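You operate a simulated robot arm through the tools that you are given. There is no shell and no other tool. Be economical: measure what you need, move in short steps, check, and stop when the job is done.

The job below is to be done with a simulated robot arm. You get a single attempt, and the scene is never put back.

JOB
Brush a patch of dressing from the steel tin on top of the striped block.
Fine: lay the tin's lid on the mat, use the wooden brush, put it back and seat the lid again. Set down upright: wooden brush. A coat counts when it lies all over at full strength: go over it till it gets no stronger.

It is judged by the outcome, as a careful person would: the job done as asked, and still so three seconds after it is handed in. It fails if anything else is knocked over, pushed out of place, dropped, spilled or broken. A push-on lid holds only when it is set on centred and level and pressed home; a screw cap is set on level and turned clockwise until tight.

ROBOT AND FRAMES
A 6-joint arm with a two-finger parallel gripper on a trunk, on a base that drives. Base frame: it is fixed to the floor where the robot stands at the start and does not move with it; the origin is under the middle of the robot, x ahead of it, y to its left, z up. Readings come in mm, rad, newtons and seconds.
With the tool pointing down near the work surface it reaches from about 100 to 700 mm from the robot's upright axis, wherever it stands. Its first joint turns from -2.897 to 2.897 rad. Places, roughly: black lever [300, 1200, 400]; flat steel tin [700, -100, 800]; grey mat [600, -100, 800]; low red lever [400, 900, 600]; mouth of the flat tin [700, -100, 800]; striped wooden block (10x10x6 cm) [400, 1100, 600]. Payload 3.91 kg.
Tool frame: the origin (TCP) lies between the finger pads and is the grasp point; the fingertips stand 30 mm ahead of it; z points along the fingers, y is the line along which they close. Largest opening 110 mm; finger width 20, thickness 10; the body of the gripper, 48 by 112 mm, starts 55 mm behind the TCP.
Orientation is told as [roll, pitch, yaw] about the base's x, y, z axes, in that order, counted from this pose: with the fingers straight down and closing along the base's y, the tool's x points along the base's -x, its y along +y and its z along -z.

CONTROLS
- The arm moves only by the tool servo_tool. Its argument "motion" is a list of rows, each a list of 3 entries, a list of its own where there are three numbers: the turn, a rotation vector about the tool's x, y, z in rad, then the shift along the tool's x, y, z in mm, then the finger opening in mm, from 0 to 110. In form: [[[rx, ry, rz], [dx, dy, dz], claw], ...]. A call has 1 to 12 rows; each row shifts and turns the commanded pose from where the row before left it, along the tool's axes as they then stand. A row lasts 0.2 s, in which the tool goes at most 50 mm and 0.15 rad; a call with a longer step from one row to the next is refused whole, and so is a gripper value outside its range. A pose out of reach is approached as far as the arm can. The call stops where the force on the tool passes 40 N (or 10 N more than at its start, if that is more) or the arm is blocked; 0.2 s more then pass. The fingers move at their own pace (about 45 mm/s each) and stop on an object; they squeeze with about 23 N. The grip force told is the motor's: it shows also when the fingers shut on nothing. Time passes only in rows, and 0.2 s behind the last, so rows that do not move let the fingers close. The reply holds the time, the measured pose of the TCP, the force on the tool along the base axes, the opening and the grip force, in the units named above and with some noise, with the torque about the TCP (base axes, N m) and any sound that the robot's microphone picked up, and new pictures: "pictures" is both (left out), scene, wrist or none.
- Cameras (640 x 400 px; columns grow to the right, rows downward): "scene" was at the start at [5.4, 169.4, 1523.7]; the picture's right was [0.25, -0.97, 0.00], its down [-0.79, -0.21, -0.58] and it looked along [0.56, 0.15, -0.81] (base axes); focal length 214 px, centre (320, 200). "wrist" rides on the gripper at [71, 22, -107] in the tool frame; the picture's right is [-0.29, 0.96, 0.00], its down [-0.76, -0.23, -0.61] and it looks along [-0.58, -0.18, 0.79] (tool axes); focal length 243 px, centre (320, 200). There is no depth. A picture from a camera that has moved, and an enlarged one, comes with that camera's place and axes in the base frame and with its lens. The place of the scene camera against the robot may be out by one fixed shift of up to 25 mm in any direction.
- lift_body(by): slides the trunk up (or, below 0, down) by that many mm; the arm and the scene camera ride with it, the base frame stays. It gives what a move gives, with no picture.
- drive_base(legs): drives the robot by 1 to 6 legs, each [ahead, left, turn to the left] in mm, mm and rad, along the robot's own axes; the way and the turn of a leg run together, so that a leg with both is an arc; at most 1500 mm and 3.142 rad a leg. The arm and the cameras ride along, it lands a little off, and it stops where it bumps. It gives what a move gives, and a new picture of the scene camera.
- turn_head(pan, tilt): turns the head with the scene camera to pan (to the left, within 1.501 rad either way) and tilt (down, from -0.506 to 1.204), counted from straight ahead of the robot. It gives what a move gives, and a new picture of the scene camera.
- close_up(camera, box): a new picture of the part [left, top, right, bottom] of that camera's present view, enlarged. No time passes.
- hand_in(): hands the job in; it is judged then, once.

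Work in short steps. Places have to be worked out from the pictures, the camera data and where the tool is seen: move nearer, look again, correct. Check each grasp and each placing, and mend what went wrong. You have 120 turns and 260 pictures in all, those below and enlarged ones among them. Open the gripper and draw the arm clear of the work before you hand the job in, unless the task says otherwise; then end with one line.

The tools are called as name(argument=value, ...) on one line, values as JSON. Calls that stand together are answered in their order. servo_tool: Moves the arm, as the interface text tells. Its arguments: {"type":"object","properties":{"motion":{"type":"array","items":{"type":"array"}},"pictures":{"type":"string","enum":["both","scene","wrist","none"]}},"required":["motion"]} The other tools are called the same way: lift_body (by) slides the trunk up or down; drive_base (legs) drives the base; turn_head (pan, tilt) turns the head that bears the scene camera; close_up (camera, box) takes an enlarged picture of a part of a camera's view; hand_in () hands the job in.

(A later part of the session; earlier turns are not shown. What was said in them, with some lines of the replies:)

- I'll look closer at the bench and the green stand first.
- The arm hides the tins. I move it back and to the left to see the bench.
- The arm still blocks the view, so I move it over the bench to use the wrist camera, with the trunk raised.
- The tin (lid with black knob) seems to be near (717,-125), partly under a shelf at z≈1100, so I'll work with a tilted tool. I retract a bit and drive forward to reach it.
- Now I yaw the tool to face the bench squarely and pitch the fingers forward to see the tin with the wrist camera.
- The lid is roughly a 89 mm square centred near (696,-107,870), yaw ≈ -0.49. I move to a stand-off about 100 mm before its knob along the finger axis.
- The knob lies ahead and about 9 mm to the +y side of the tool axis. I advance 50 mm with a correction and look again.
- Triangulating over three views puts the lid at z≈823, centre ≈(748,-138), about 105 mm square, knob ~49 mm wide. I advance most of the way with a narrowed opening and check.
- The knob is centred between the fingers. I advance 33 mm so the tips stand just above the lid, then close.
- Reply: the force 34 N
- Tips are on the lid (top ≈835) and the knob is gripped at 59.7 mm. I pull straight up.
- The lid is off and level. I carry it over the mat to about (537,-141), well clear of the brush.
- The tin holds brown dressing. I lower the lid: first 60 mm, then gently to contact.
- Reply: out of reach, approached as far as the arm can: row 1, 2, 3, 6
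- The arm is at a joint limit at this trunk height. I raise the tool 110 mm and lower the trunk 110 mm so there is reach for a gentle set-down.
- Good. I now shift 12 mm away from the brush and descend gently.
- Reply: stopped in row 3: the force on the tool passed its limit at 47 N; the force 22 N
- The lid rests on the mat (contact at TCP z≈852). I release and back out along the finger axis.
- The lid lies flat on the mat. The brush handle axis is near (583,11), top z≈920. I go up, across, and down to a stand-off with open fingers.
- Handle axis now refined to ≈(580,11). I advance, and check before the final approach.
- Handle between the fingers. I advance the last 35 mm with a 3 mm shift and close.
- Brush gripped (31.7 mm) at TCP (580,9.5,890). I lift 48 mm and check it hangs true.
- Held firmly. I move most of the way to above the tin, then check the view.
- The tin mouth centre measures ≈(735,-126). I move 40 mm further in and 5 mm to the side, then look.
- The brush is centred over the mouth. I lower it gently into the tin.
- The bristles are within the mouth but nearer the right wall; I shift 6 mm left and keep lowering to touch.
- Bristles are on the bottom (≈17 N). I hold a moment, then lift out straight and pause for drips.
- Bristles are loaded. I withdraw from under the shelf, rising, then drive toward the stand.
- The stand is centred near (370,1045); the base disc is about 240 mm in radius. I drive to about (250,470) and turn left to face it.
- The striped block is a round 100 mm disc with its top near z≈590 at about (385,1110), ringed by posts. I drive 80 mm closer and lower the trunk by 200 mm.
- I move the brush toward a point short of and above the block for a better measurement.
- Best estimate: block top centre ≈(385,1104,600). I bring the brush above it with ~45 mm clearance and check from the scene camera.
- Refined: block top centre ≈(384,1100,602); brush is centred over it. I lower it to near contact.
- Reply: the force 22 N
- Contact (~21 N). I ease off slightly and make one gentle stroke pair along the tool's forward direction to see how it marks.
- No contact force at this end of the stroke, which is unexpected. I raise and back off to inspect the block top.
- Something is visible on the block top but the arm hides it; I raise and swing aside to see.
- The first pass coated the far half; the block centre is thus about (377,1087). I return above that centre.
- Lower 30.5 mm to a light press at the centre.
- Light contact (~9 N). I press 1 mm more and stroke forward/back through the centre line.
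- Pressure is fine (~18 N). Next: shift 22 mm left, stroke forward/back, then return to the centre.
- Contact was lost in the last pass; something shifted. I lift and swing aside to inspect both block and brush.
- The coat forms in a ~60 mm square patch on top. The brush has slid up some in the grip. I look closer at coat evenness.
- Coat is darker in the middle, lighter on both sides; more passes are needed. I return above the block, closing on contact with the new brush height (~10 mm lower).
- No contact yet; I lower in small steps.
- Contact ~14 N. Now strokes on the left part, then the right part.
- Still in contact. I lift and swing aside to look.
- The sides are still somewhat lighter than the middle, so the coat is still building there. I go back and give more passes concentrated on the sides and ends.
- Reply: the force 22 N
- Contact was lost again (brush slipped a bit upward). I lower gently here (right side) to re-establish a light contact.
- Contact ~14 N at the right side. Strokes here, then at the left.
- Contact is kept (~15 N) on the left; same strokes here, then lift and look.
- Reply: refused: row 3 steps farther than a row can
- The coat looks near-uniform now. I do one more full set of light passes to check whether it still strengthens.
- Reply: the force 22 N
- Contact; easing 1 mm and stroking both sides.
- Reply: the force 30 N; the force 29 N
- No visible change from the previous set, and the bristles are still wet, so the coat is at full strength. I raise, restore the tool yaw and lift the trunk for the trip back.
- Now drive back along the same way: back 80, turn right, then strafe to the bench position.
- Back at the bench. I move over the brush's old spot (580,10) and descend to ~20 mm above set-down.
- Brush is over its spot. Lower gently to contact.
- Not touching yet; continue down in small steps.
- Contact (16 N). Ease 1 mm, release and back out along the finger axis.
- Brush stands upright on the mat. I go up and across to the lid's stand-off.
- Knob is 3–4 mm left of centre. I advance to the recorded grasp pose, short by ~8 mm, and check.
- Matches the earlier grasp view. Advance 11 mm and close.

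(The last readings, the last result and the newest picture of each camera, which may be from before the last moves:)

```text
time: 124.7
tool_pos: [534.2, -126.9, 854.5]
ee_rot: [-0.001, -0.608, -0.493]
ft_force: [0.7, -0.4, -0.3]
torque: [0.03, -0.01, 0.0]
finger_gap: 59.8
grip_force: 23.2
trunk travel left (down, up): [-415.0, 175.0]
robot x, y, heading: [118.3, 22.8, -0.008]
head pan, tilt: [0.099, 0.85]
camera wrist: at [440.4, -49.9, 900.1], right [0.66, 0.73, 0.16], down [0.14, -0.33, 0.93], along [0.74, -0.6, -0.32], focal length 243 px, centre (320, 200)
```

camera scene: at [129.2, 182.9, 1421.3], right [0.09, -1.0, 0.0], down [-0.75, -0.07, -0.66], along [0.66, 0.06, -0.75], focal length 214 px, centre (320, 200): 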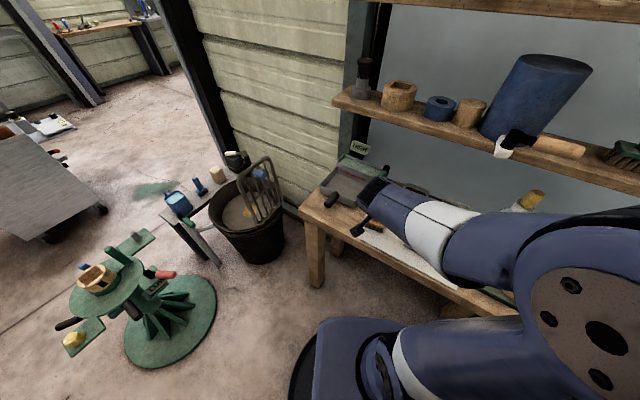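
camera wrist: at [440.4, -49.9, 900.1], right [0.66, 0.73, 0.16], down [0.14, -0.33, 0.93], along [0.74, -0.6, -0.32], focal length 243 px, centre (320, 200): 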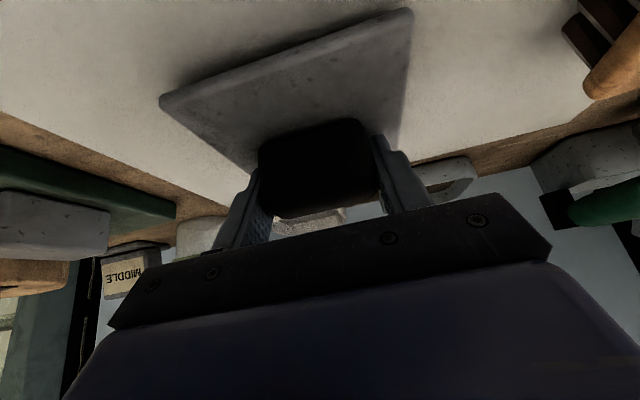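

Gripped, with the lid ~8 mm nearer to me relative to the TCP than before (I'll compensate). I lift 65 mm and carry it above the tin.

servo_tool(motion=[[[0, 0, 0], [-18.3, 0, -26.3], 30], [[0, 0, 0], [-18.3, 0, -26.3], 30], [[0, 0, 0], [-30.5, 18.6, 21.2], 30], [[0, 0, 0], [-30.5, 18.6, 21.2], 30], [[0, 0, 0], [-30.5, 18.6, 21.2], 30], [[0, 0, 0], [-30.5, 18.6, 21.2], 30], [[0, 0, 0], [-30.5, 18.6, 21.2], 30], [[0, 0, 0], [0, 0, 0], 30]], pictures="wrist")

close_up(camera="wrist", box=[140, 0, 460, 200])

close_up(camera="scene", box=[330, 130, 490, 250])

```text
time: 126.5
tool_pos: [743.0, -136.6, 903.2]
ee_rot: [-0.005, -0.606, -0.493]
ft_force: [1.0, 0.9, -0.8]
torque: [-0.02, 0.02, -0.02]
finger_gap: 59.4
grip_force: 23.3
out of reach, approached as far as the arm can: row 1
trunk travel left (down, up): [-415.0, 175.0]
robot x, y, heading: [116.1, 23.9, -0.005]
head pan, tilt: [0.099, 0.85]
camera wrist: at [648.5, -59.2, 949.2], right [0.66, 0.73, 0.16], down [0.14, -0.33, 0.93], along [0.74, -0.6, -0.32], focal length 243 px, centre (320, 200)
```

wrist: 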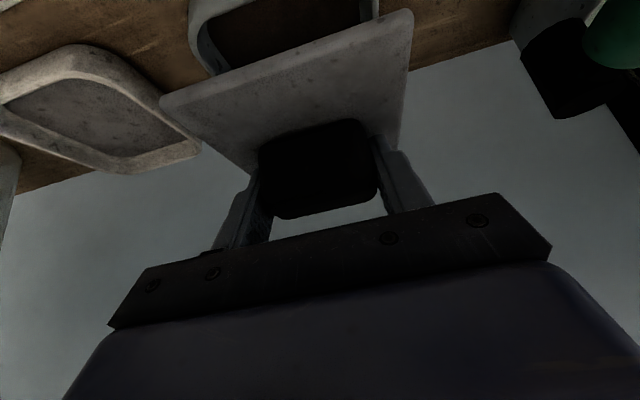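

```text
2.00 times, centred on (300, 100) of wrist
camera zoom: at [648.5, -59.2, 949.2], right [0.66, 0.73, 0.16], down [0.14, -0.33, 0.93], along [0.74, -0.6, -0.32], focal length 485 px, centre (360, 400)
```

zoom: 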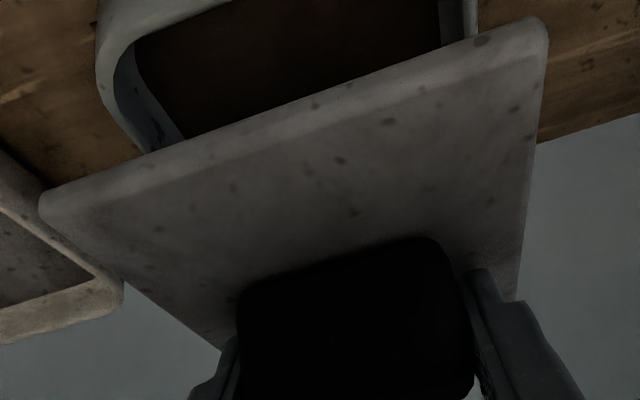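

```text
3.33 times, centred on (410, 190) of scene
camera zoom: at [130.0, 182.8, 1421.3], right [0.09, -1.0, 0.0], down [-0.75, -0.07, -0.66], along [0.66, 0.06, -0.75], focal length 715 px, centre (20, 233)
```

zoom: 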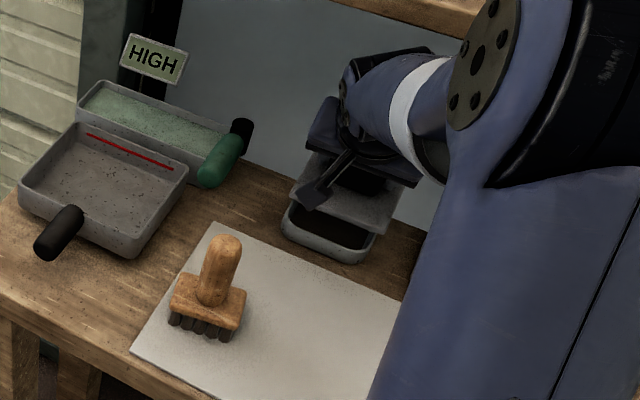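

Comparing with the original hover geometry: the lid needs +3 mm sideways and -2.5 mm in depth. I correct and lower to just above the rim.

servo_tool(motion=[[[0, 0, 0], [2, 3, -1.4], 30], [[0, 0, 0], [5.7, 0, 8.2], 30], [[0, 0, 0], [5.7, 0, 8.2], 30], [[0, 0, 0], [2.9, 0, 4.1], 30], [[0, 0, 0], [0, 0, 0], 30]], pictures="wrist")

close_up(camera="wrist", box=[140, 0, 460, 200])

close_up(camera="scene", box=[380, 160, 460, 220])

```text
time: 127.7
tool_pos: [740.8, -133.5, 880.1]
ee_rot: [-0.003, -0.608, -0.492]
ft_force: [0.3, -0.8, 0.3]
torque: [0.01, 0.02, 0.01]
finger_gap: 59.9
grip_force: 22.7
trunk travel left (down, up): [-415.0, 175.0]
robot x, y, heading: [114.6, 26.0, -0.011]
head pan, tilt: [0.099, 0.85]
camera wrist: at [646.7, -55.8, 925.9], right [0.66, 0.73, 0.16], down [0.14, -0.33, 0.93], along [0.74, -0.6, -0.32], focal length 243 px, centre (320, 200)
```

wrist: 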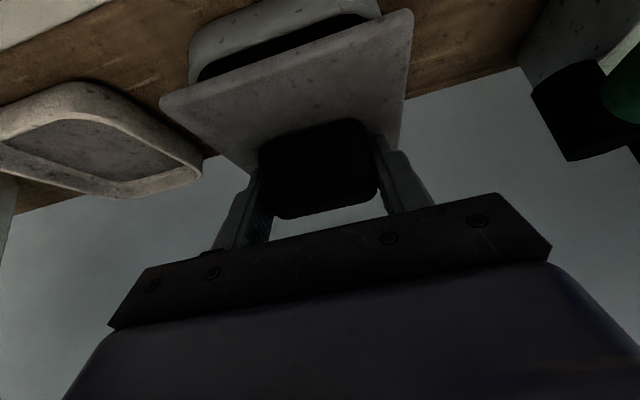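

```text
2.00 times, centred on (300, 100) of wrist
camera zoom: at [646.7, -55.8, 925.9], right [0.66, 0.73, 0.16], down [0.14, -0.33, 0.93], along [0.74, -0.6, -0.32], focal length 485 px, centre (360, 400)
```

zoom: 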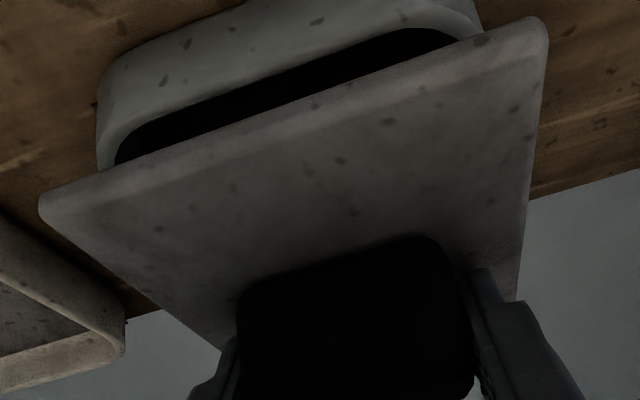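

```text
6.67 times, centred on (420, 190) of scene
camera zoom: at [129.8, 182.8, 1421.3], right [0.09, -1.0, 0.0], down [-0.75, -0.07, -0.66], along [0.66, 0.06, -0.75], focal length 1430 px, centre (-347, 267)
```

zoom: 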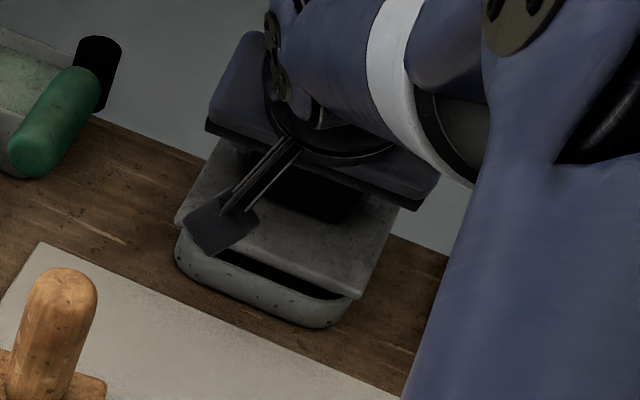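

Alignment looks right. I lower to contact in small steps.

servo_tool(motion=[[[0, 0, 0], [4, 0, 5.8], 30], [[0, 0, 0], [2.3, 0, 3.3], 30], [[0, 0, 0], [1.1, 0, 1.6], 30], [[0, 0, 0], [0, 0, 0], 30]], pictures="wrist")

close_up(camera="wrist", box=[140, 0, 460, 200])

```text
time: 128.7
tool_pos: [740.8, -132.3, 865.7]
ee_rot: [-0.005, -0.606, -0.492]
ft_force: [0.1, 0.6, -0.5]
torque: [-0.02, 0.01, 0.04]
finger_gap: 59.5
grip_force: 23.0
trunk travel left (down, up): [-415.0, 175.0]
robot x, y, heading: [115.1, 24.0, -0.009]
head pan, tilt: [0.099, 0.85]
camera wrist: at [646.8, -55.2, 912.1], right [0.66, 0.73, 0.16], down [0.14, -0.33, 0.93], along [0.74, -0.6, -0.32], focal length 243 px, centre (320, 200)
```

wrist: 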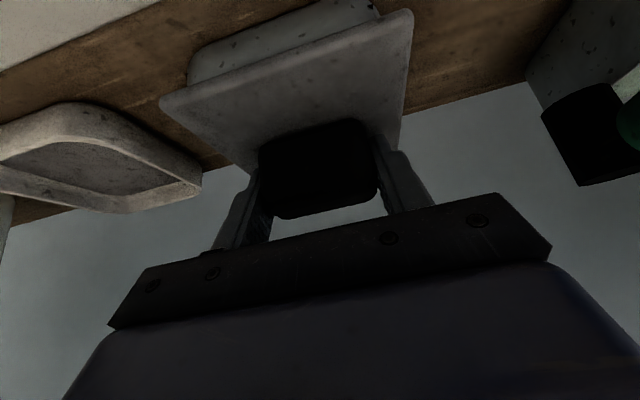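

```text
2.00 times, centred on (300, 100) of wrist
camera zoom: at [646.8, -55.2, 912.1], right [0.66, 0.73, 0.16], down [0.14, -0.33, 0.93], along [0.74, -0.6, -0.32], focal length 485 px, centre (360, 400)
```

zoom: 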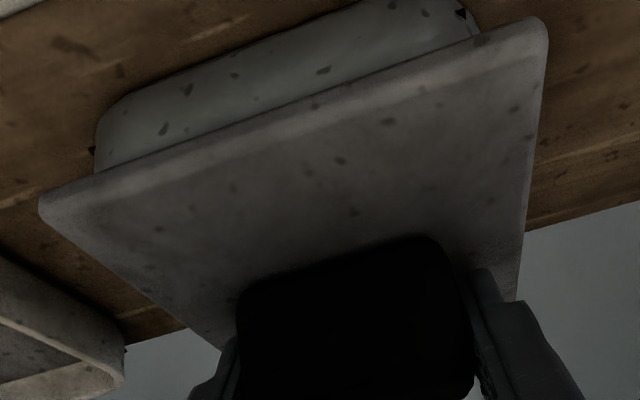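

Still no contact; keep lowering in 1 mm steps.

servo_tool(motion=[[[0, 0, 0], [0.6, 0, 0.8], 30], [[0, 0, 0], [0.6, 0, 0.8], 30], [[0, 0, 0], [0.6, 0, 0.8], 30], [[0, 0, 0], [0, 0, 0], 30]], pictures="none")

```text
time: 129.7
tool_pos: [741.1, -132.5, 865.2]
ee_rot: [-0.003, -0.612, -0.491]
ft_force: [-0.5, 1.8, 9.9]
torque: [0.51, 0.41, -0.09]
finger_gap: 59.8
grip_force: 23.2
trunk travel left (down, up): [-415.0, 175.0]
robot x, y, heading: [113.2, 24.8, -0.01]
head pan, tilt: [0.099, 0.85]
```

Contact begins. I press further, up to the force limit, to drive it home.

servo_tool(motion=[[[0, 0, 0], [0.6, 0, 0.8], 30], [[0, 0, 0], [0.6, 0, 0.8], 30], [[0, 0, 0], [0.6, 0, 0.8], 30], [[0, 0, 0], [0.6, 0, 0.8], 30], [[0, 0, 0], [0, 0, 0], 30]], pictures="wrist")

close_up(camera="wrist", box=[140, 0, 460, 200])

close_up(camera="scene", box=[380, 160, 460, 220])

```text
time: 130.9
tool_pos: [741.5, -132.3, 863.9]
ee_rot: [-0.001, -0.617, -0.495]
ft_force: [1.5, -2.7, 34.8]
torque: [-0.31, -0.24, -0.14]
finger_gap: 59.5
grip_force: 23.1
trunk travel left (down, up): [-415.0, 175.0]
robot x, y, heading: [113.2, 23.4, -0.005]
head pan, tilt: [0.099, 0.85]
camera wrist: at [646.6, -55.2, 908.7], right [0.66, 0.73, 0.17], down [0.13, -0.33, 0.94], along [0.74, -0.6, -0.31], focal length 243 px, centre (320, 200)
```

wrist: 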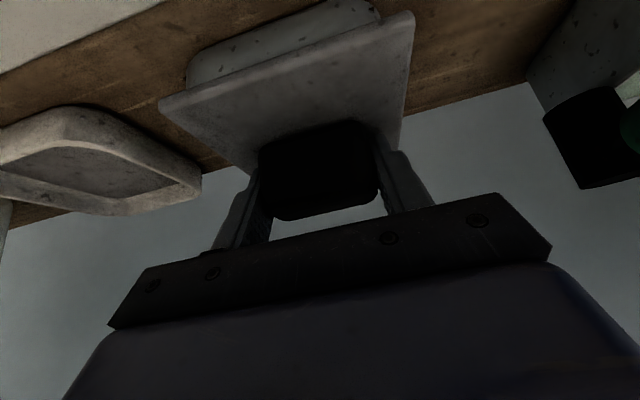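

```text
2.00 times, centred on (300, 100) of wrist
camera zoom: at [646.6, -55.2, 908.7], right [0.66, 0.73, 0.17], down [0.13, -0.33, 0.94], along [0.74, -0.6, -0.31], focal length 485 px, centre (360, 400)
```

zoom: 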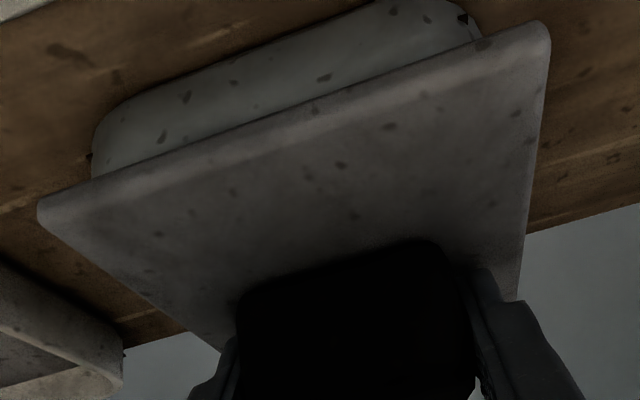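

```text
6.67 times, centred on (420, 190) of scene
camera zoom: at [126.9, 183.3, 1421.5], right [0.09, -1.0, 0.0], down [-0.75, -0.07, -0.66], along [0.66, 0.06, -0.75], focal length 1430 px, centre (-347, 267)
```

zoom: 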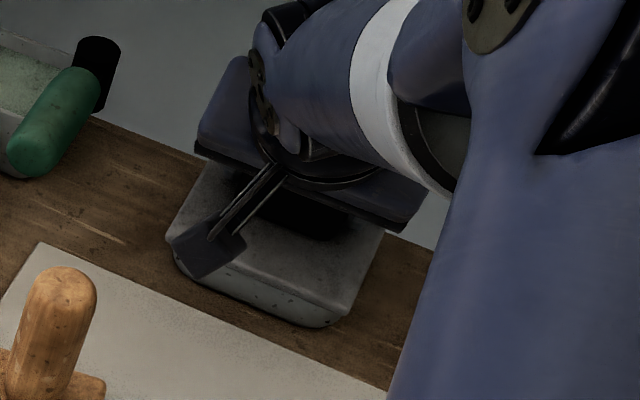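

Force 35 N with a torque like that of the originally seated lid. I press a bit more to be sure it is home.

servo_tool(motion=[[[0, 0, 0], [0.4, 0, 0.6], 30], [[0, 0, 0], [0.4, 0, 0.6], 30], [[0, 0, 0], [0.4, 0, 0.6], 30], [[0, 0, 0], [0.4, 0, 0.6], 30]], pictures="none")

```text
time: 131.8
tool_pos: [742.4, -132.9, 864.2]
ee_rot: [0.001, -0.622, -0.498]
ft_force: [-4.0, -3.8, 15.3]
torque: [-0.21, 0.59, -0.12]
finger_gap: 59.5
grip_force: 23.3
trunk travel left (down, up): [-415.0, 175.0]
robot x, y, heading: [117.2, 21.6, -0.009]
head pan, tilt: [0.099, 0.85]
stopped in row 4: the force on the tool passed its limit at 46 N (the readings are from after the stop); the commanded pose is now the measured one
```

46 N reached. I release, back out, and inspect the seating.

servo_tool(motion=[[[0, 0, 0], [0, 0, 0], 80], [[0, 0, 0], [0, 0, 0], 80], [[0, 0, 0], [0, 0, -20], 80], [[0, 0, 0], [0, 0, -35], 80], [[0, 0, 0], [10, 0, -35], 80], [[0, 0, 0], [0, 0, 0], 80]], pictures="wrist")

close_up(camera="wrist", box=[200, 30, 440, 180])

close_up(camera="scene", box=[360, 150, 480, 240])

```text
time: 133.2
tool_pos: [692.1, -104.3, 928.9]
ee_rot: [0.0, -0.615, -0.494]
ft_force: [-0.9, 1.0, -0.3]
torque: [0.03, 0.02, -0.01]
finger_gap: 80.0
grip_force: 0.0
trunk travel left (down, up): [-415.0, 175.0]
robot x, y, heading: [116.9, 24.1, -0.006]
head pan, tilt: [0.099, 0.85]
camera wrist: at [596.5, -25.7, 974.3], right [0.66, 0.73, 0.17], down [0.13, -0.33, 0.94], along [0.74, -0.6, -0.31], focal length 243 px, centre (320, 200)
```

wrist: 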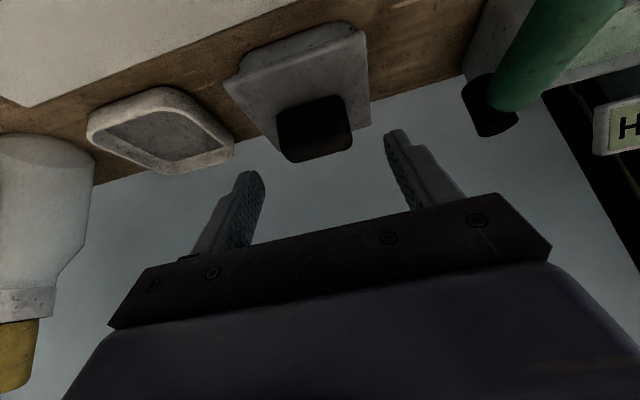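

```text
2.67 times, centred on (320, 105) of wrist
camera zoom: at [596.5, -25.7, 974.3], right [0.66, 0.73, 0.17], down [0.13, -0.33, 0.94], along [0.74, -0.6, -0.31], focal length 647 px, centre (320, 453)
```

zoom: 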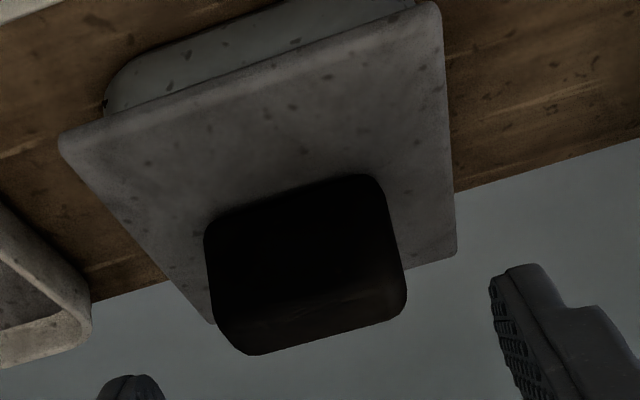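

```text
4.44 times, centred on (420, 195) of scene
camera zoom: at [129.2, 182.9, 1421.3], right [0.09, -1.0, 0.0], down [-0.75, -0.07, -0.66], along [0.66, 0.06, -0.75], focal length 953 px, centre (-124, 222)
```

zoom: 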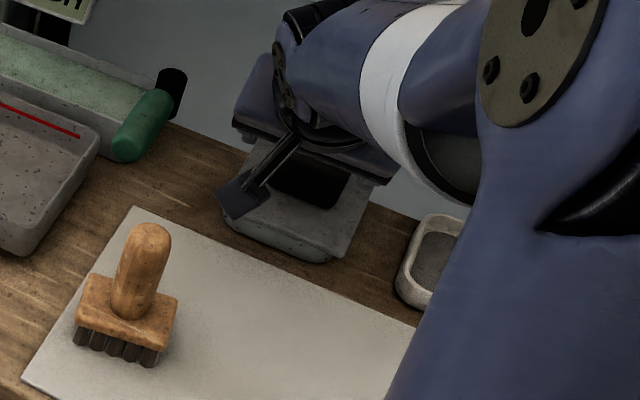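

The lid looks level but perhaps ~3 mm off to the left. I reproduce the original viewpoint to compare exactly.

servo_tool(motion=[[[0, 0.016, 0], [22.5, 1, -6.8], 80], [[0, 0, 0], [0, 0, 0], 80], [[0, 0, 0], [0, 0, 0], 80]], pictures="none")

close_up(camera="wrist", box=[180, 30, 500, 230])

```text
time: 134.1
tool_pos: [671.2, -90.5, 922.4]
ee_rot: [-0.002, -0.6, -0.493]
ft_force: [-0.3, -0.7, -0.2]
torque: [-0.02, 0.02, -0.01]
finger_gap: 80.0
grip_force: 0.0
trunk travel left (down, up): [-415.0, 175.0]
robot x, y, heading: [114.7, 24.0, -0.009]
head pan, tilt: [0.099, 0.85]
```

```text
2.00 times, centred on (340, 130) of wrist
camera zoom: at [577.5, -14.6, 968.1], right [0.66, 0.73, 0.16], down [0.14, -0.34, 0.93], along [0.73, -0.6, -0.33], focal length 485 px, centre (280, 340)
```

zoom: 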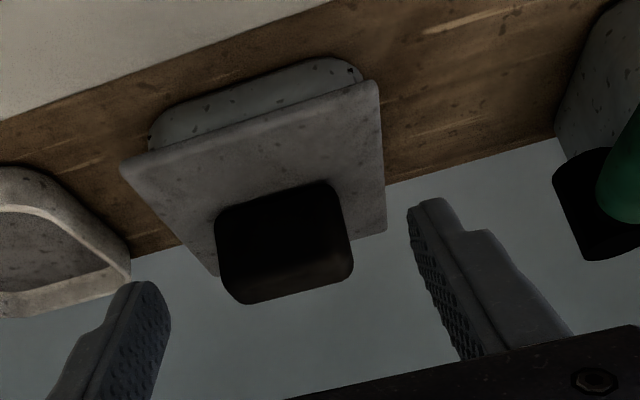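

Versus the original view, the lid sits about 2.3 mm to the left (−e) and ~2 mm toward me. I regrip it to lift slightly and re-centre.

servo_tool(motion=[[[0, 0, 0], [-16, -1, 25], 80], [[0, 0, 0], [-16.5, 0, 25], 80], [[0, 0, 0], [0, 0, 25], 80], [[0, 0, 0], [0, 0, 17], 80], [[0, 0, 0], [0, 0, 0], 60], [[0, 0, 0], [0, 0, 0], 30], [[0, 0, 0], [0, 0, 0], 30], [[0, 0, 0], [0, 0, 0], 30]], pictures="wrist")

```text
time: 135.8
tool_pos: [740.5, -132.1, 863.8]
ee_rot: [0.002, -0.6, -0.496]
ft_force: [-4.4, -15.8, 3.5]
torque: [-0.57, -0.03, -0.16]
finger_gap: 59.6
grip_force: 23.2
trunk travel left (down, up): [-415.0, 175.0]
robot x, y, heading: [114.1, 23.3, -0.007]
head pan, tilt: [0.099, 0.85]
camera wrist: at [647.1, -55.0, 911.1], right [0.67, 0.73, 0.16], down [0.14, -0.34, 0.93], along [0.73, -0.6, -0.33], focal length 243 px, centre (320, 200)
```

wrist: 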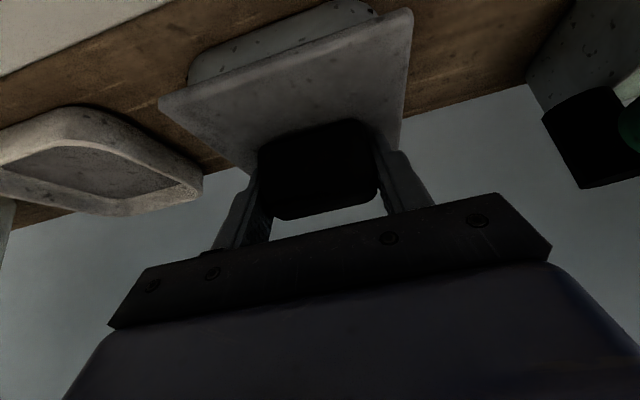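

There is 16 N sideways resistance, so the lid may be engaged in the tin. I test with a slight 2 mm upward pull.

servo_tool(motion=[[[0, 0, 0], [-0.6, -1.5, -0.8], 30], [[0, 0, 0], [-0.6, 0, -0.8], 30], [[0, 0, 0], [0, 0, 0], 30]], pictures="none")

```text
time: 136.7
tool_pos: [740.3, -131.5, 865.4]
ee_rot: [0.0, -0.597, -0.493]
ft_force: [-2.6, -7.9, -2.6]
torque: [-0.49, 0.2, -0.01]
finger_gap: 59.7
grip_force: 23.0
trunk travel left (down, up): [-415.0, 175.0]
robot x, y, heading: [116.3, 26.5, -0.007]
head pan, tilt: [0.099, 0.85]
```

servo_tool(motion=[[[0, 0, 0], [-0.6, 0, -0.8], 30], [[0, 0, 0], [-0.6, 0, -0.8], 30], [[0, 0, 0], [0, 0, 0], 30]], pictures="wrist")

close_up(camera="wrist", box=[140, 0, 460, 200])

```text
time: 137.4
tool_pos: [740.7, -131.3, 870.2]
ee_rot: [0.0, -0.602, -0.491]
ft_force: [-1.6, -1.4, -1.1]
torque: [-0.13, 0.04, 0.03]
finger_gap: 59.7
grip_force: 23.1
trunk travel left (down, up): [-415.0, 175.0]
robot x, y, heading: [112.4, 23.1, -0.009]
head pan, tilt: [0.099, 0.85]
camera wrist: at [646.4, -55.0, 915.8], right [0.66, 0.73, 0.16], down [0.14, -0.34, 0.93], along [0.73, -0.6, -0.33], focal length 243 px, centre (320, 200)
```

wrist: 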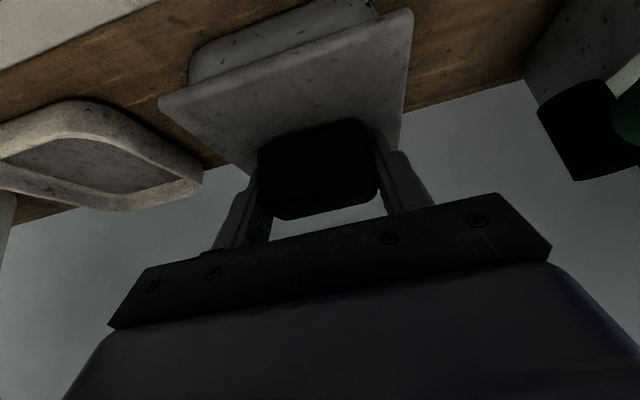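

```text
2.00 times, centred on (300, 100) of wrist
camera zoom: at [646.4, -55.0, 915.8], right [0.66, 0.73, 0.16], down [0.14, -0.34, 0.93], along [0.73, -0.6, -0.33], focal length 485 px, centre (360, 400)
```

zoom: 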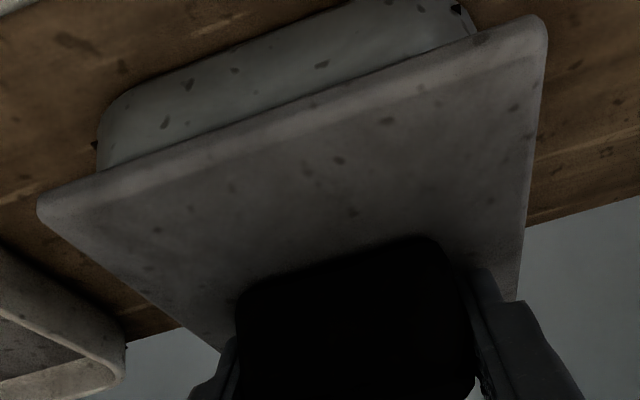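

The lid popped free, so it had been partly engaged. Re-measuring suggests shifting +3 mm in depth and +1 mm sideways. I lift 8 mm, shift, and check.

servo_tool(motion=[[[0, 0, 0], [-4.6, 0, -6.6], 30], [[0, 0, 0], [-2.5, 1, 1.7], 30], [[0, 0, 0], [0, 0, 0], 30], [[0, 0, 0], [0, 0, 0], 30]], pictures="wrist")

close_up(camera="wrist", box=[140, 0, 460, 200])

close_up(camera="scene", box=[380, 160, 460, 220])

```text
time: 138.4
tool_pos: [743.7, -131.9, 876.3]
ee_rot: [-0.001, -0.602, -0.493]
ft_force: [0.1, -0.3, 0.1]
torque: [-0.03, -0.01, -0.01]
finger_gap: 59.4
grip_force: 23.4
trunk travel left (down, up): [-415.0, 175.0]
robot x, y, heading: [116.4, 21.5, -0.011]
head pan, tilt: [0.099, 0.85]
camera wrist: at [648.7, -55.3, 923.2], right [0.66, 0.73, 0.16], down [0.14, -0.34, 0.93], along [0.73, -0.6, -0.33], focal length 243 px, centre (320, 200)
```

wrist: 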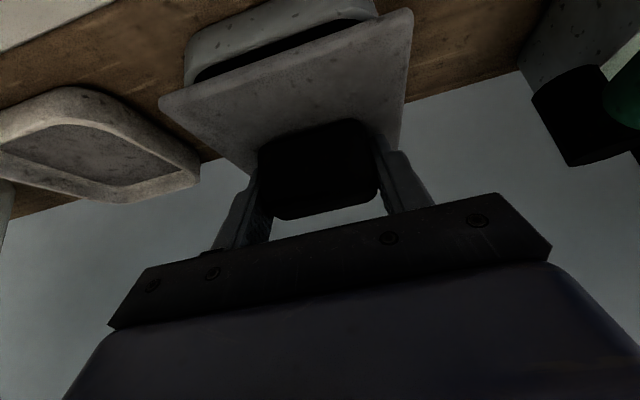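

```text
2.00 times, centred on (300, 100) of wrist
camera zoom: at [648.7, -55.3, 923.2], right [0.66, 0.73, 0.16], down [0.14, -0.34, 0.93], along [0.73, -0.6, -0.33], focal length 485 px, centre (360, 400)
```

zoom: 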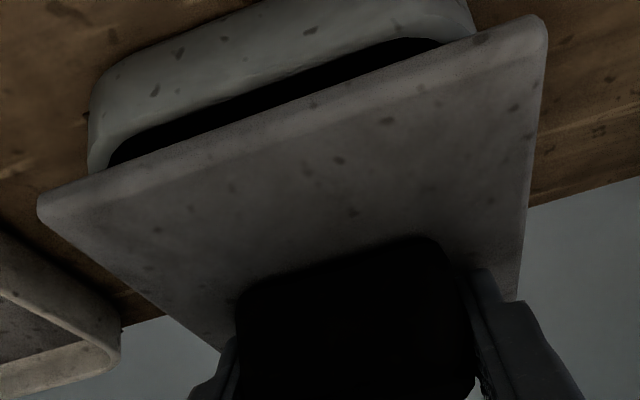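

```text
6.67 times, centred on (420, 190) of scene
camera zoom: at [129.7, 182.8, 1421.3], right [0.09, -1.0, 0.0], down [-0.75, -0.07, -0.66], along [0.66, 0.06, -0.75], focal length 1430 px, centre (-347, 267)
```

zoom: 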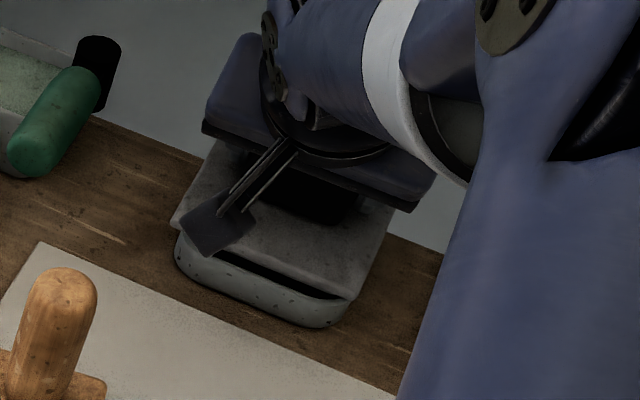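

Position now agrees with the reference geometry within a millimetre. I lower and press again.

servo_tool(motion=[[[0, 0, 0], [3.4, -0.5, 4.9], 30], [[0, 0, 0], [2.3, 0, 3.3], 30], [[0, 0, 0], [0.6, 0, 0.8], 30], [[0, 0, 0], [0.6, 0, 0.8], 30], [[0, 0, 0], [0, 0, 0], 30]], pictures="none")

```text
time: 139.2
tool_pos: [743.9, -133.3, 872.8]
ee_rot: [0.006, -0.617, -0.498]
ft_force: [-10.8, 2.6, 17.8]
torque: [0.86, 0.11, 0.09]
finger_gap: 59.6
grip_force: 23.0
trunk travel left (down, up): [-415.0, 175.0]
robot x, y, heading: [112.4, 25.8, -0.009]
head pan, tilt: [0.099, 0.85]
stopped in row 3: the force on the tool passed its limit at 42 N (the readings are from after the stop); the commanded pose is now the measured one
```

It caught on the rim higher up (872), so this is worse; the earlier position let the lid go down fully. I lift, return toward that position (halfway), and try again.

servo_tool(motion=[[[0, 0, 0], [-4, 0, -5.8], 30], [[0, 0.012, 0], [2.2, -1, -1.5], 30], [[0, 0, 0], [0, 0, 0], 30], [[0, 0, 0], [0, 0, 0], 30]], pictures="wrist")

close_up(camera="wrist", box=[140, 0, 460, 200])

```text
time: 140.2
tool_pos: [743.4, -133.9, 877.5]
ee_rot: [0.004, -0.598, -0.497]
ft_force: [-0.4, -0.5, -1.1]
torque: [0.02, 0.0, 0.0]
finger_gap: 59.7
grip_force: 23.0
trunk travel left (down, up): [-415.0, 175.0]
robot x, y, heading: [114.2, 25.3, -0.01]
head pan, tilt: [0.099, 0.85]
camera wrist: at [648.3, -56.1, 924.3], right [0.66, 0.73, 0.17], down [0.14, -0.34, 0.93], along [0.73, -0.59, -0.33], focal length 243 px, centre (320, 200)
```

wrist: 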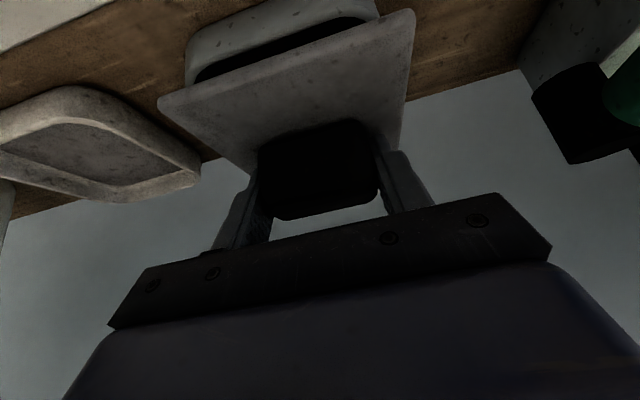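

```text
2.00 times, centred on (300, 100) of wrist
camera zoom: at [648.3, -56.1, 924.3], right [0.66, 0.73, 0.17], down [0.14, -0.34, 0.93], along [0.73, -0.59, -0.33], focal length 485 px, centre (360, 400)
```

zoom: 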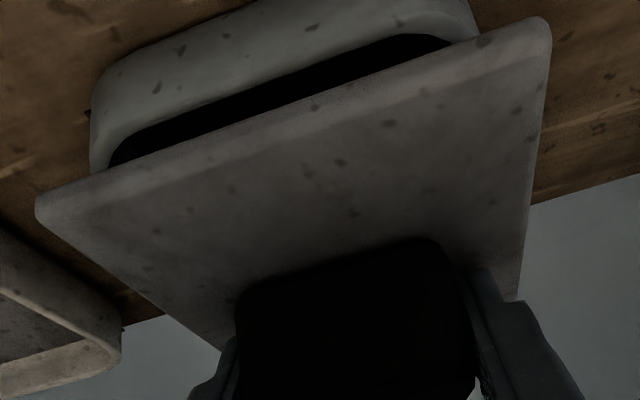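

I fix the small tilt, nudge 0.7 mm back, and lower again in small steps.

servo_tool(motion=[[[0.0029, -0.0019, -0.002], [0.6, 0.3, -0.4], 30], [[0, 0, 0], [3.4, 0, 4.9], 30], [[0, 0, 0], [1.1, 0, 1.6], 30], [[0, 0, 0], [0, 0, 0], 30]], pictures="none")

```text
time: 141.2
tool_pos: [741.4, -131.8, 873.5]
ee_rot: [0.005, -0.61, -0.496]
ft_force: [-1.9, 1.1, 25.9]
torque: [0.7, -1.21, 0.14]
finger_gap: 59.5
grip_force: 22.9
trunk travel left (down, up): [-415.0, 175.0]
robot x, y, heading: [113.1, 24.7, -0.008]
head pan, tilt: [0.099, 0.85]
```

It catches at the right-far corner again. The successful entry was ~1 mm further left with slightly different roll; I lift, restore that attitude, and take a look.

servo_tool(motion=[[[0, 0, 0], [-4.5, 0, -6.5], 30], [[0.0035, -0.0038, -0.0073], [0, -1.3, 0], 30], [[0, 0, 0], [0, 0, 0], 30], [[0, 0, 0], [0, 0, 0], 30]], pictures="wrist")

close_up(camera="wrist", box=[140, 0, 460, 200])

```text
time: 142.2
tool_pos: [740.2, -132.1, 876.4]
ee_rot: [-0.009, -0.604, -0.483]
ft_force: [0.3, -0.3, -0.3]
torque: [0.04, -0.02, -0.02]
finger_gap: 60.0
grip_force: 23.0
trunk travel left (down, up): [-415.0, 175.0]
robot x, y, heading: [115.0, 19.4, -0.006]
head pan, tilt: [0.099, 0.85]
camera wrist: at [646.7, -56.8, 923.1], right [0.66, 0.73, 0.16], down [0.14, -0.33, 0.93], along [0.74, -0.6, -0.32], focal length 243 px, centre (320, 200)
```

wrist: 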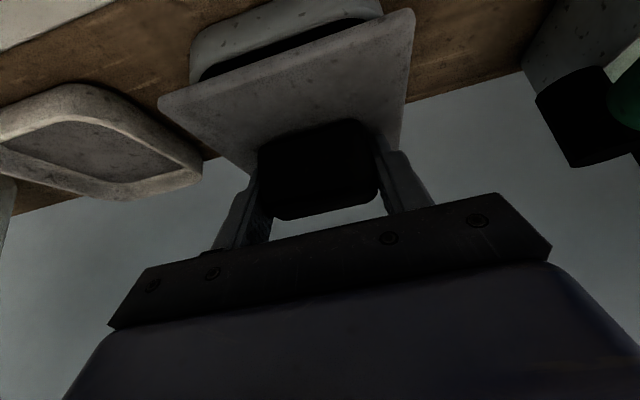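

```text
2.00 times, centred on (300, 100) of wrist
camera zoom: at [646.7, -56.8, 923.1], right [0.66, 0.73, 0.16], down [0.14, -0.33, 0.93], along [0.74, -0.6, -0.32], focal length 485 px, centre (360, 400)
```

zoom: 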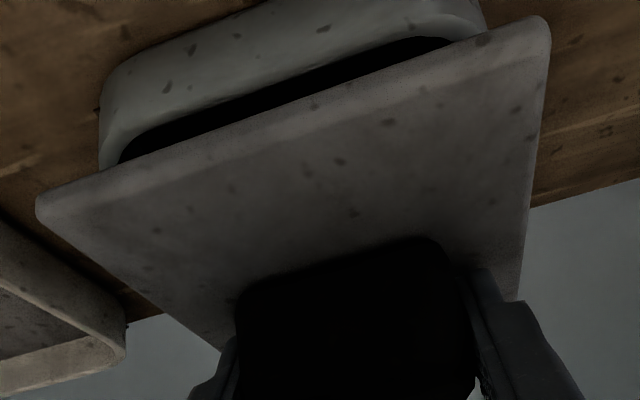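

Attitude overshot slightly (yaw −0.483); I correct it and look again.

servo_tool(motion=[[[0.0007, 0.0028, 0.0104], [0, 0, 0], 30], [[0, 0, 0], [0, 0, 0], 30], [[0, 0, 0], [0, 0, 0], 30]], pictures="none")

close_up(camera="wrist", box=[140, 0, 460, 200])

```text
time: 143.1
tool_pos: [740.2, -133.0, 878.0]
ee_rot: [-0.002, -0.603, -0.499]
ft_force: [0.1, -0.2, -0.5]
torque: [0.02, 0.02, 0.02]
finger_gap: 59.4
grip_force: 23.1
trunk travel left (down, up): [-415.0, 175.0]
robot x, y, heading: [111.7, 24.7, -0.01]
head pan, tilt: [0.099, 0.85]
```

```text
2.00 times, centred on (300, 100) of wrist
camera zoom: at [647.8, -56.3, 923.7], right [0.67, 0.73, 0.16], down [0.14, -0.34, 0.93], along [0.73, -0.6, -0.32], focal length 485 px, centre (360, 400)
```

zoom: 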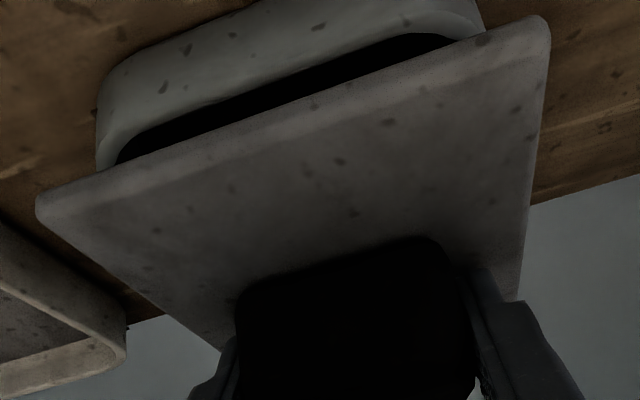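

Geometry now matches the successful entry (insets 61/68 vs 58/65). I lower gently.

servo_tool(motion=[[[0, 0, 0], [2.3, 0, 3.3], 30], [[0, 0, 0], [1.1, 0, 1.6], 30], [[0, 0, 0], [1.1, 0, 1.6], 30], [[0, 0, 0], [0, 0, 0], 30]], pictures="none")

```text
time: 144.1
tool_pos: [741.0, -132.9, 869.1]
ee_rot: [-0.004, -0.603, -0.497]
ft_force: [-0.2, -0.6, -1.0]
torque: [0.01, -0.06, -0.01]
finger_gap: 59.5
grip_force: 23.1
trunk travel left (down, up): [-415.0, 175.0]
robot x, y, heading: [113.5, 26.5, -0.013]
head pan, tilt: [0.099, 0.85]
```

It has entered freely past the former catch. I continue down and press home.

servo_tool(motion=[[[0, 0, 0], [1.1, 0, 1.6], 30], [[0, 0, 0], [0.8, 0, 1.2], 30], [[0, 0, 0], [0, 0, 0], 30]], pictures="none")

```text
time: 144.8
tool_pos: [741.8, -132.7, 865.9]
ee_rot: [0.0, -0.602, -0.497]
ft_force: [0.1, -0.1, -1.3]
torque: [0.01, 0.0, 0.01]
finger_gap: 59.7
grip_force: 23.3
trunk travel left (down, up): [-415.0, 175.0]
robot x, y, heading: [110.2, 25.1, -0.005]
head pan, tilt: [0.099, 0.85]
```

Free down to 866. I nudge 1 mm toward centre (right) and press down.

servo_tool(motion=[[[0, 0, 0], [-0.4, 1, 0.3], 30], [[0, 0, 0], [0.8, 0, 1.2], 30], [[0, 0, 0], [0.8, 0, 1.2], 30], [[0, 0, 0], [0.6, 0, 0.8], 30], [[0, 0, 0], [0, 0, 0], 30]], pictures="none")

```text
time: 146.1
tool_pos: [742.6, -133.7, 863.6]
ee_rot: [-0.002, -0.608, -0.497]
ft_force: [-1.5, 0.0, 13.7]
torque: [-0.61, -0.39, 0.04]
finger_gap: 59.6
grip_force: 23.1
trunk travel left (down, up): [-415.0, 175.0]
robot x, y, heading: [113.9, 24.9, -0.008]
head pan, tilt: [0.099, 0.85]
```

servo_tool(motion=[[[0, 0, 0], [0.8, 0, 1.2], 30], [[0, 0, 0], [0.6, 0, 0.8], 30], [[0, 0, 0], [0.6, 0, 0.8], 30], [[0, 0, 0], [0.6, 0, 0.8], 30], [[0, 0, 0], [0, 0, 0], 30]], pictures="none")

```text
time: 146.9
tool_pos: [742.8, -133.5, 864.4]
ee_rot: [0.002, -0.615, -0.498]
ft_force: [-2.4, -3.5, 16.3]
torque: [-0.07, 0.76, 0.03]
finger_gap: 59.5
grip_force: 23.0
trunk travel left (down, up): [-415.0, 175.0]
robot x, y, heading: [114.3, 23.6, -0.008]
head pan, tilt: [0.099, 0.85]
stopped in row 4: the force on the tool passed its limit at 42 N (the readings are from after the stop); the commanded pose is now the measured one
```

Pressed to 42 N. Release, back out to the comparison viewpoint.

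servo_tool(motion=[[[0, 0, 0], [0, 0, 0], 80], [[0, 0, 0], [0, 0, 0], 80], [[0, 0, 0], [0, 0, -20], 80], [[0, 0, 0], [0, 0, -35], 80], [[0, 0.014, 0], [15, 0, -35], 80], [[0, 0, 0], [17.5, 0, -7], 80], [[0, 0, 0], [0, 0, 0], 80], [[0, 0, 0], [0, 0, 0], 80]], pictures="none")

close_up(camera="wrist", box=[180, 30, 500, 230])

close_up(camera="wrist", box=[220, 40, 400, 190])

```text
time: 148.7
tool_pos: [670.5, -93.9, 921.8]
ee_rot: [0.001, -0.596, -0.5]
ft_force: [-0.6, -0.1, -0.1]
torque: [-0.01, -0.01, -0.02]
finger_gap: 80.2
grip_force: 0.0
trunk travel left (down, up): [-415.0, 175.0]
robot x, y, heading: [114.3, 23.0, -0.01]
head pan, tilt: [0.099, 0.85]
```

```text
2.00 times, centred on (340, 130) of wrist
camera zoom: at [578.0, -16.7, 969.3], right [0.67, 0.73, 0.16], down [0.14, -0.34, 0.93], along [0.73, -0.6, -0.33], focal length 485 px, centre (280, 340)
```

zoom: 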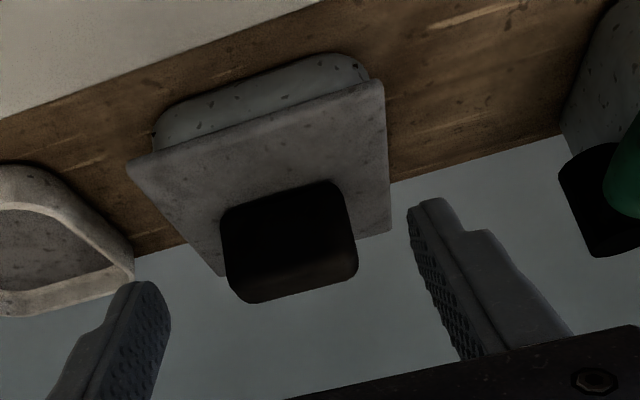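

```text
2.67 times, centred on (310, 115) of wrist
camera zoom: at [578.0, -16.7, 969.3], right [0.67, 0.73, 0.16], down [0.14, -0.34, 0.93], along [0.73, -0.6, -0.33], focal length 647 px, centre (347, 427)
```

zoom: 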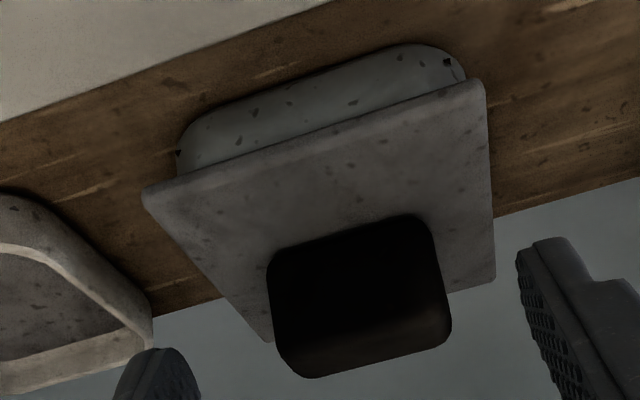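

The lid now matches the original position to about a millimetre, level and fully down. I withdraw the arm clear of the bench and check everything.

servo_tool(motion=[[[0, 0, 0], [20, 0, -40], 80], [[0, 0, 0], [10, 0, -45], 80], [[0, 0, 0], [10, 0, -45], 80], [[0, 0, 0], [15, -40, -20], 80], [[0, 0, 0], [15, -40, -20], 80], [[0, 0, 0], [15, -40, -20], 80], [[0, 0, 0], [15, -40, -20], 80]])

close_up(camera="scene", box=[310, 130, 500, 270])

close_up(camera="scene", box=[40, 230, 220, 370])

```text
time: 150.5
tool_pos: [439.3, -111.0, 1030.1]
ee_rot: [0.01, -0.561, -0.388]
ft_force: [0.5, -0.6, 0.2]
torque: [0.01, -0.05, 0.02]
finger_gap: 79.7
grip_force: 0.1
trunk travel left (down, up): [-415.0, 175.0]
robot x, y, heading: [114.9, 27.1, -0.01]
head pan, tilt: [0.099, 0.85]
stopped in row 7: the arm was blocked; the commanded pose is now the measured one
camera scene: at [129.6, 182.8, 1421.3], right [0.09, -1.0, 0.0], down [-0.75, -0.07, -0.66], along [0.66, 0.06, -0.75], focal length 214 px, centre (320, 200)
camera wrist: at [338.8, -46.7, 1081.5], right [0.59, 0.79, 0.16], down [0.21, -0.34, 0.92], along [0.78, -0.5, -0.36], focal length 243 px, centre (320, 200)
```

scene: 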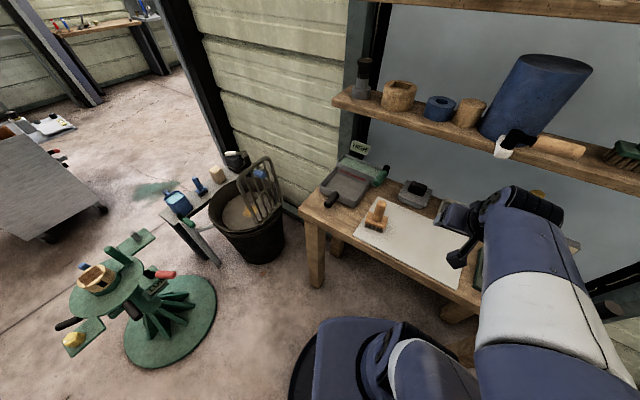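
wrist: 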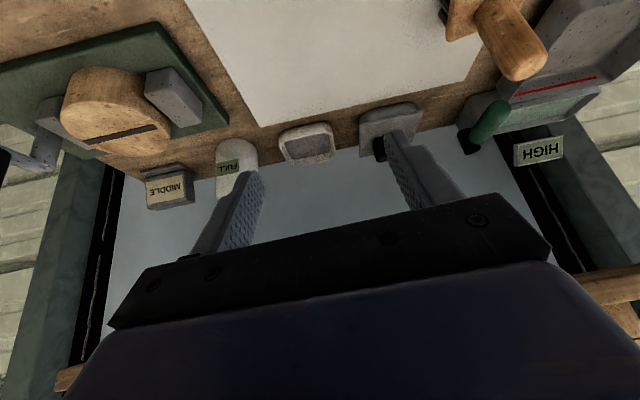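

```text
2.86 times, centred on (405, 200) of scene
camera zoom: at [129.6, 182.8, 1421.3], right [0.09, -1.0, 0.0], down [-0.75, -0.07, -0.66], along [0.66, 0.06, -0.75], focal length 613 px, centre (77, 200)
```

zoom: 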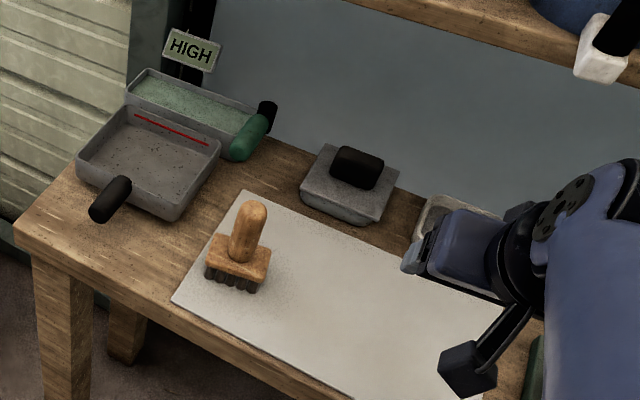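

```text
2.86 times, centred on (130, 300) of scene
camera zoom: at [129.6, 182.8, 1421.3], right [0.09, -1.0, 0.0], down [-0.75, -0.07, -0.66], along [0.66, 0.06, -0.75], focal length 613 px, centre (863, -86)
```

zoom: 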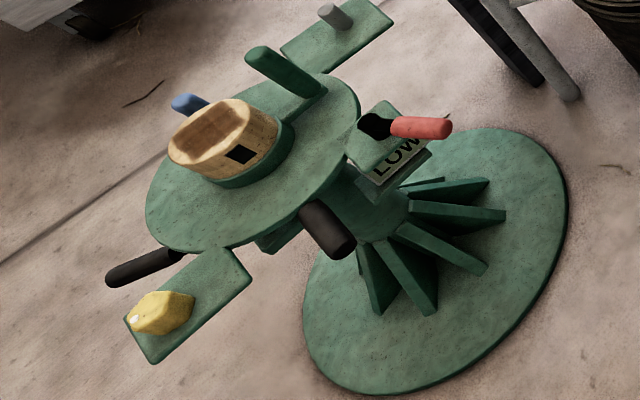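

The arm stopped at its own limit, with no contact force. One last close look at the tin.

close_up(camera="scene", box=[392, 168, 436, 200])

```text
12.50 times, centred on (414, 184) of scene
camera zoom: at [129.6, 182.8, 1421.3], right [0.09, -1.0, 0.0], down [-0.75, -0.07, -0.66], along [0.66, 0.06, -0.75], focal length 2681 px, centre (-855, 400)
```

zoom: 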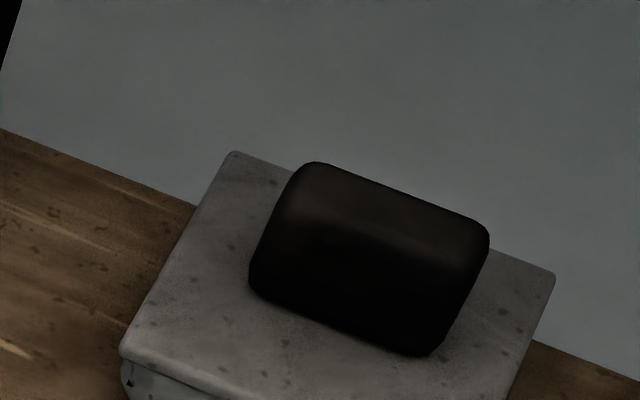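

The lid is flat and parallel on the tin, the brush stands upright on the mat, and the coat is on the block; the arm is clear. I hand in.

hand_in()

```text
The job is handed in.
```

I handed the job in with the patch of dressing brushed on top of the striped block. The coat covers a square about 60 mm across and got no darker on the last set of strokes. The wooden brush is back upright on its spot on the mat. The lid is back on the tin, pressed with about 42 N; it looks level and fully down, but sits roughly 1–2 mm left of where it was at the start. I did not test whether it holds by pulling on it.
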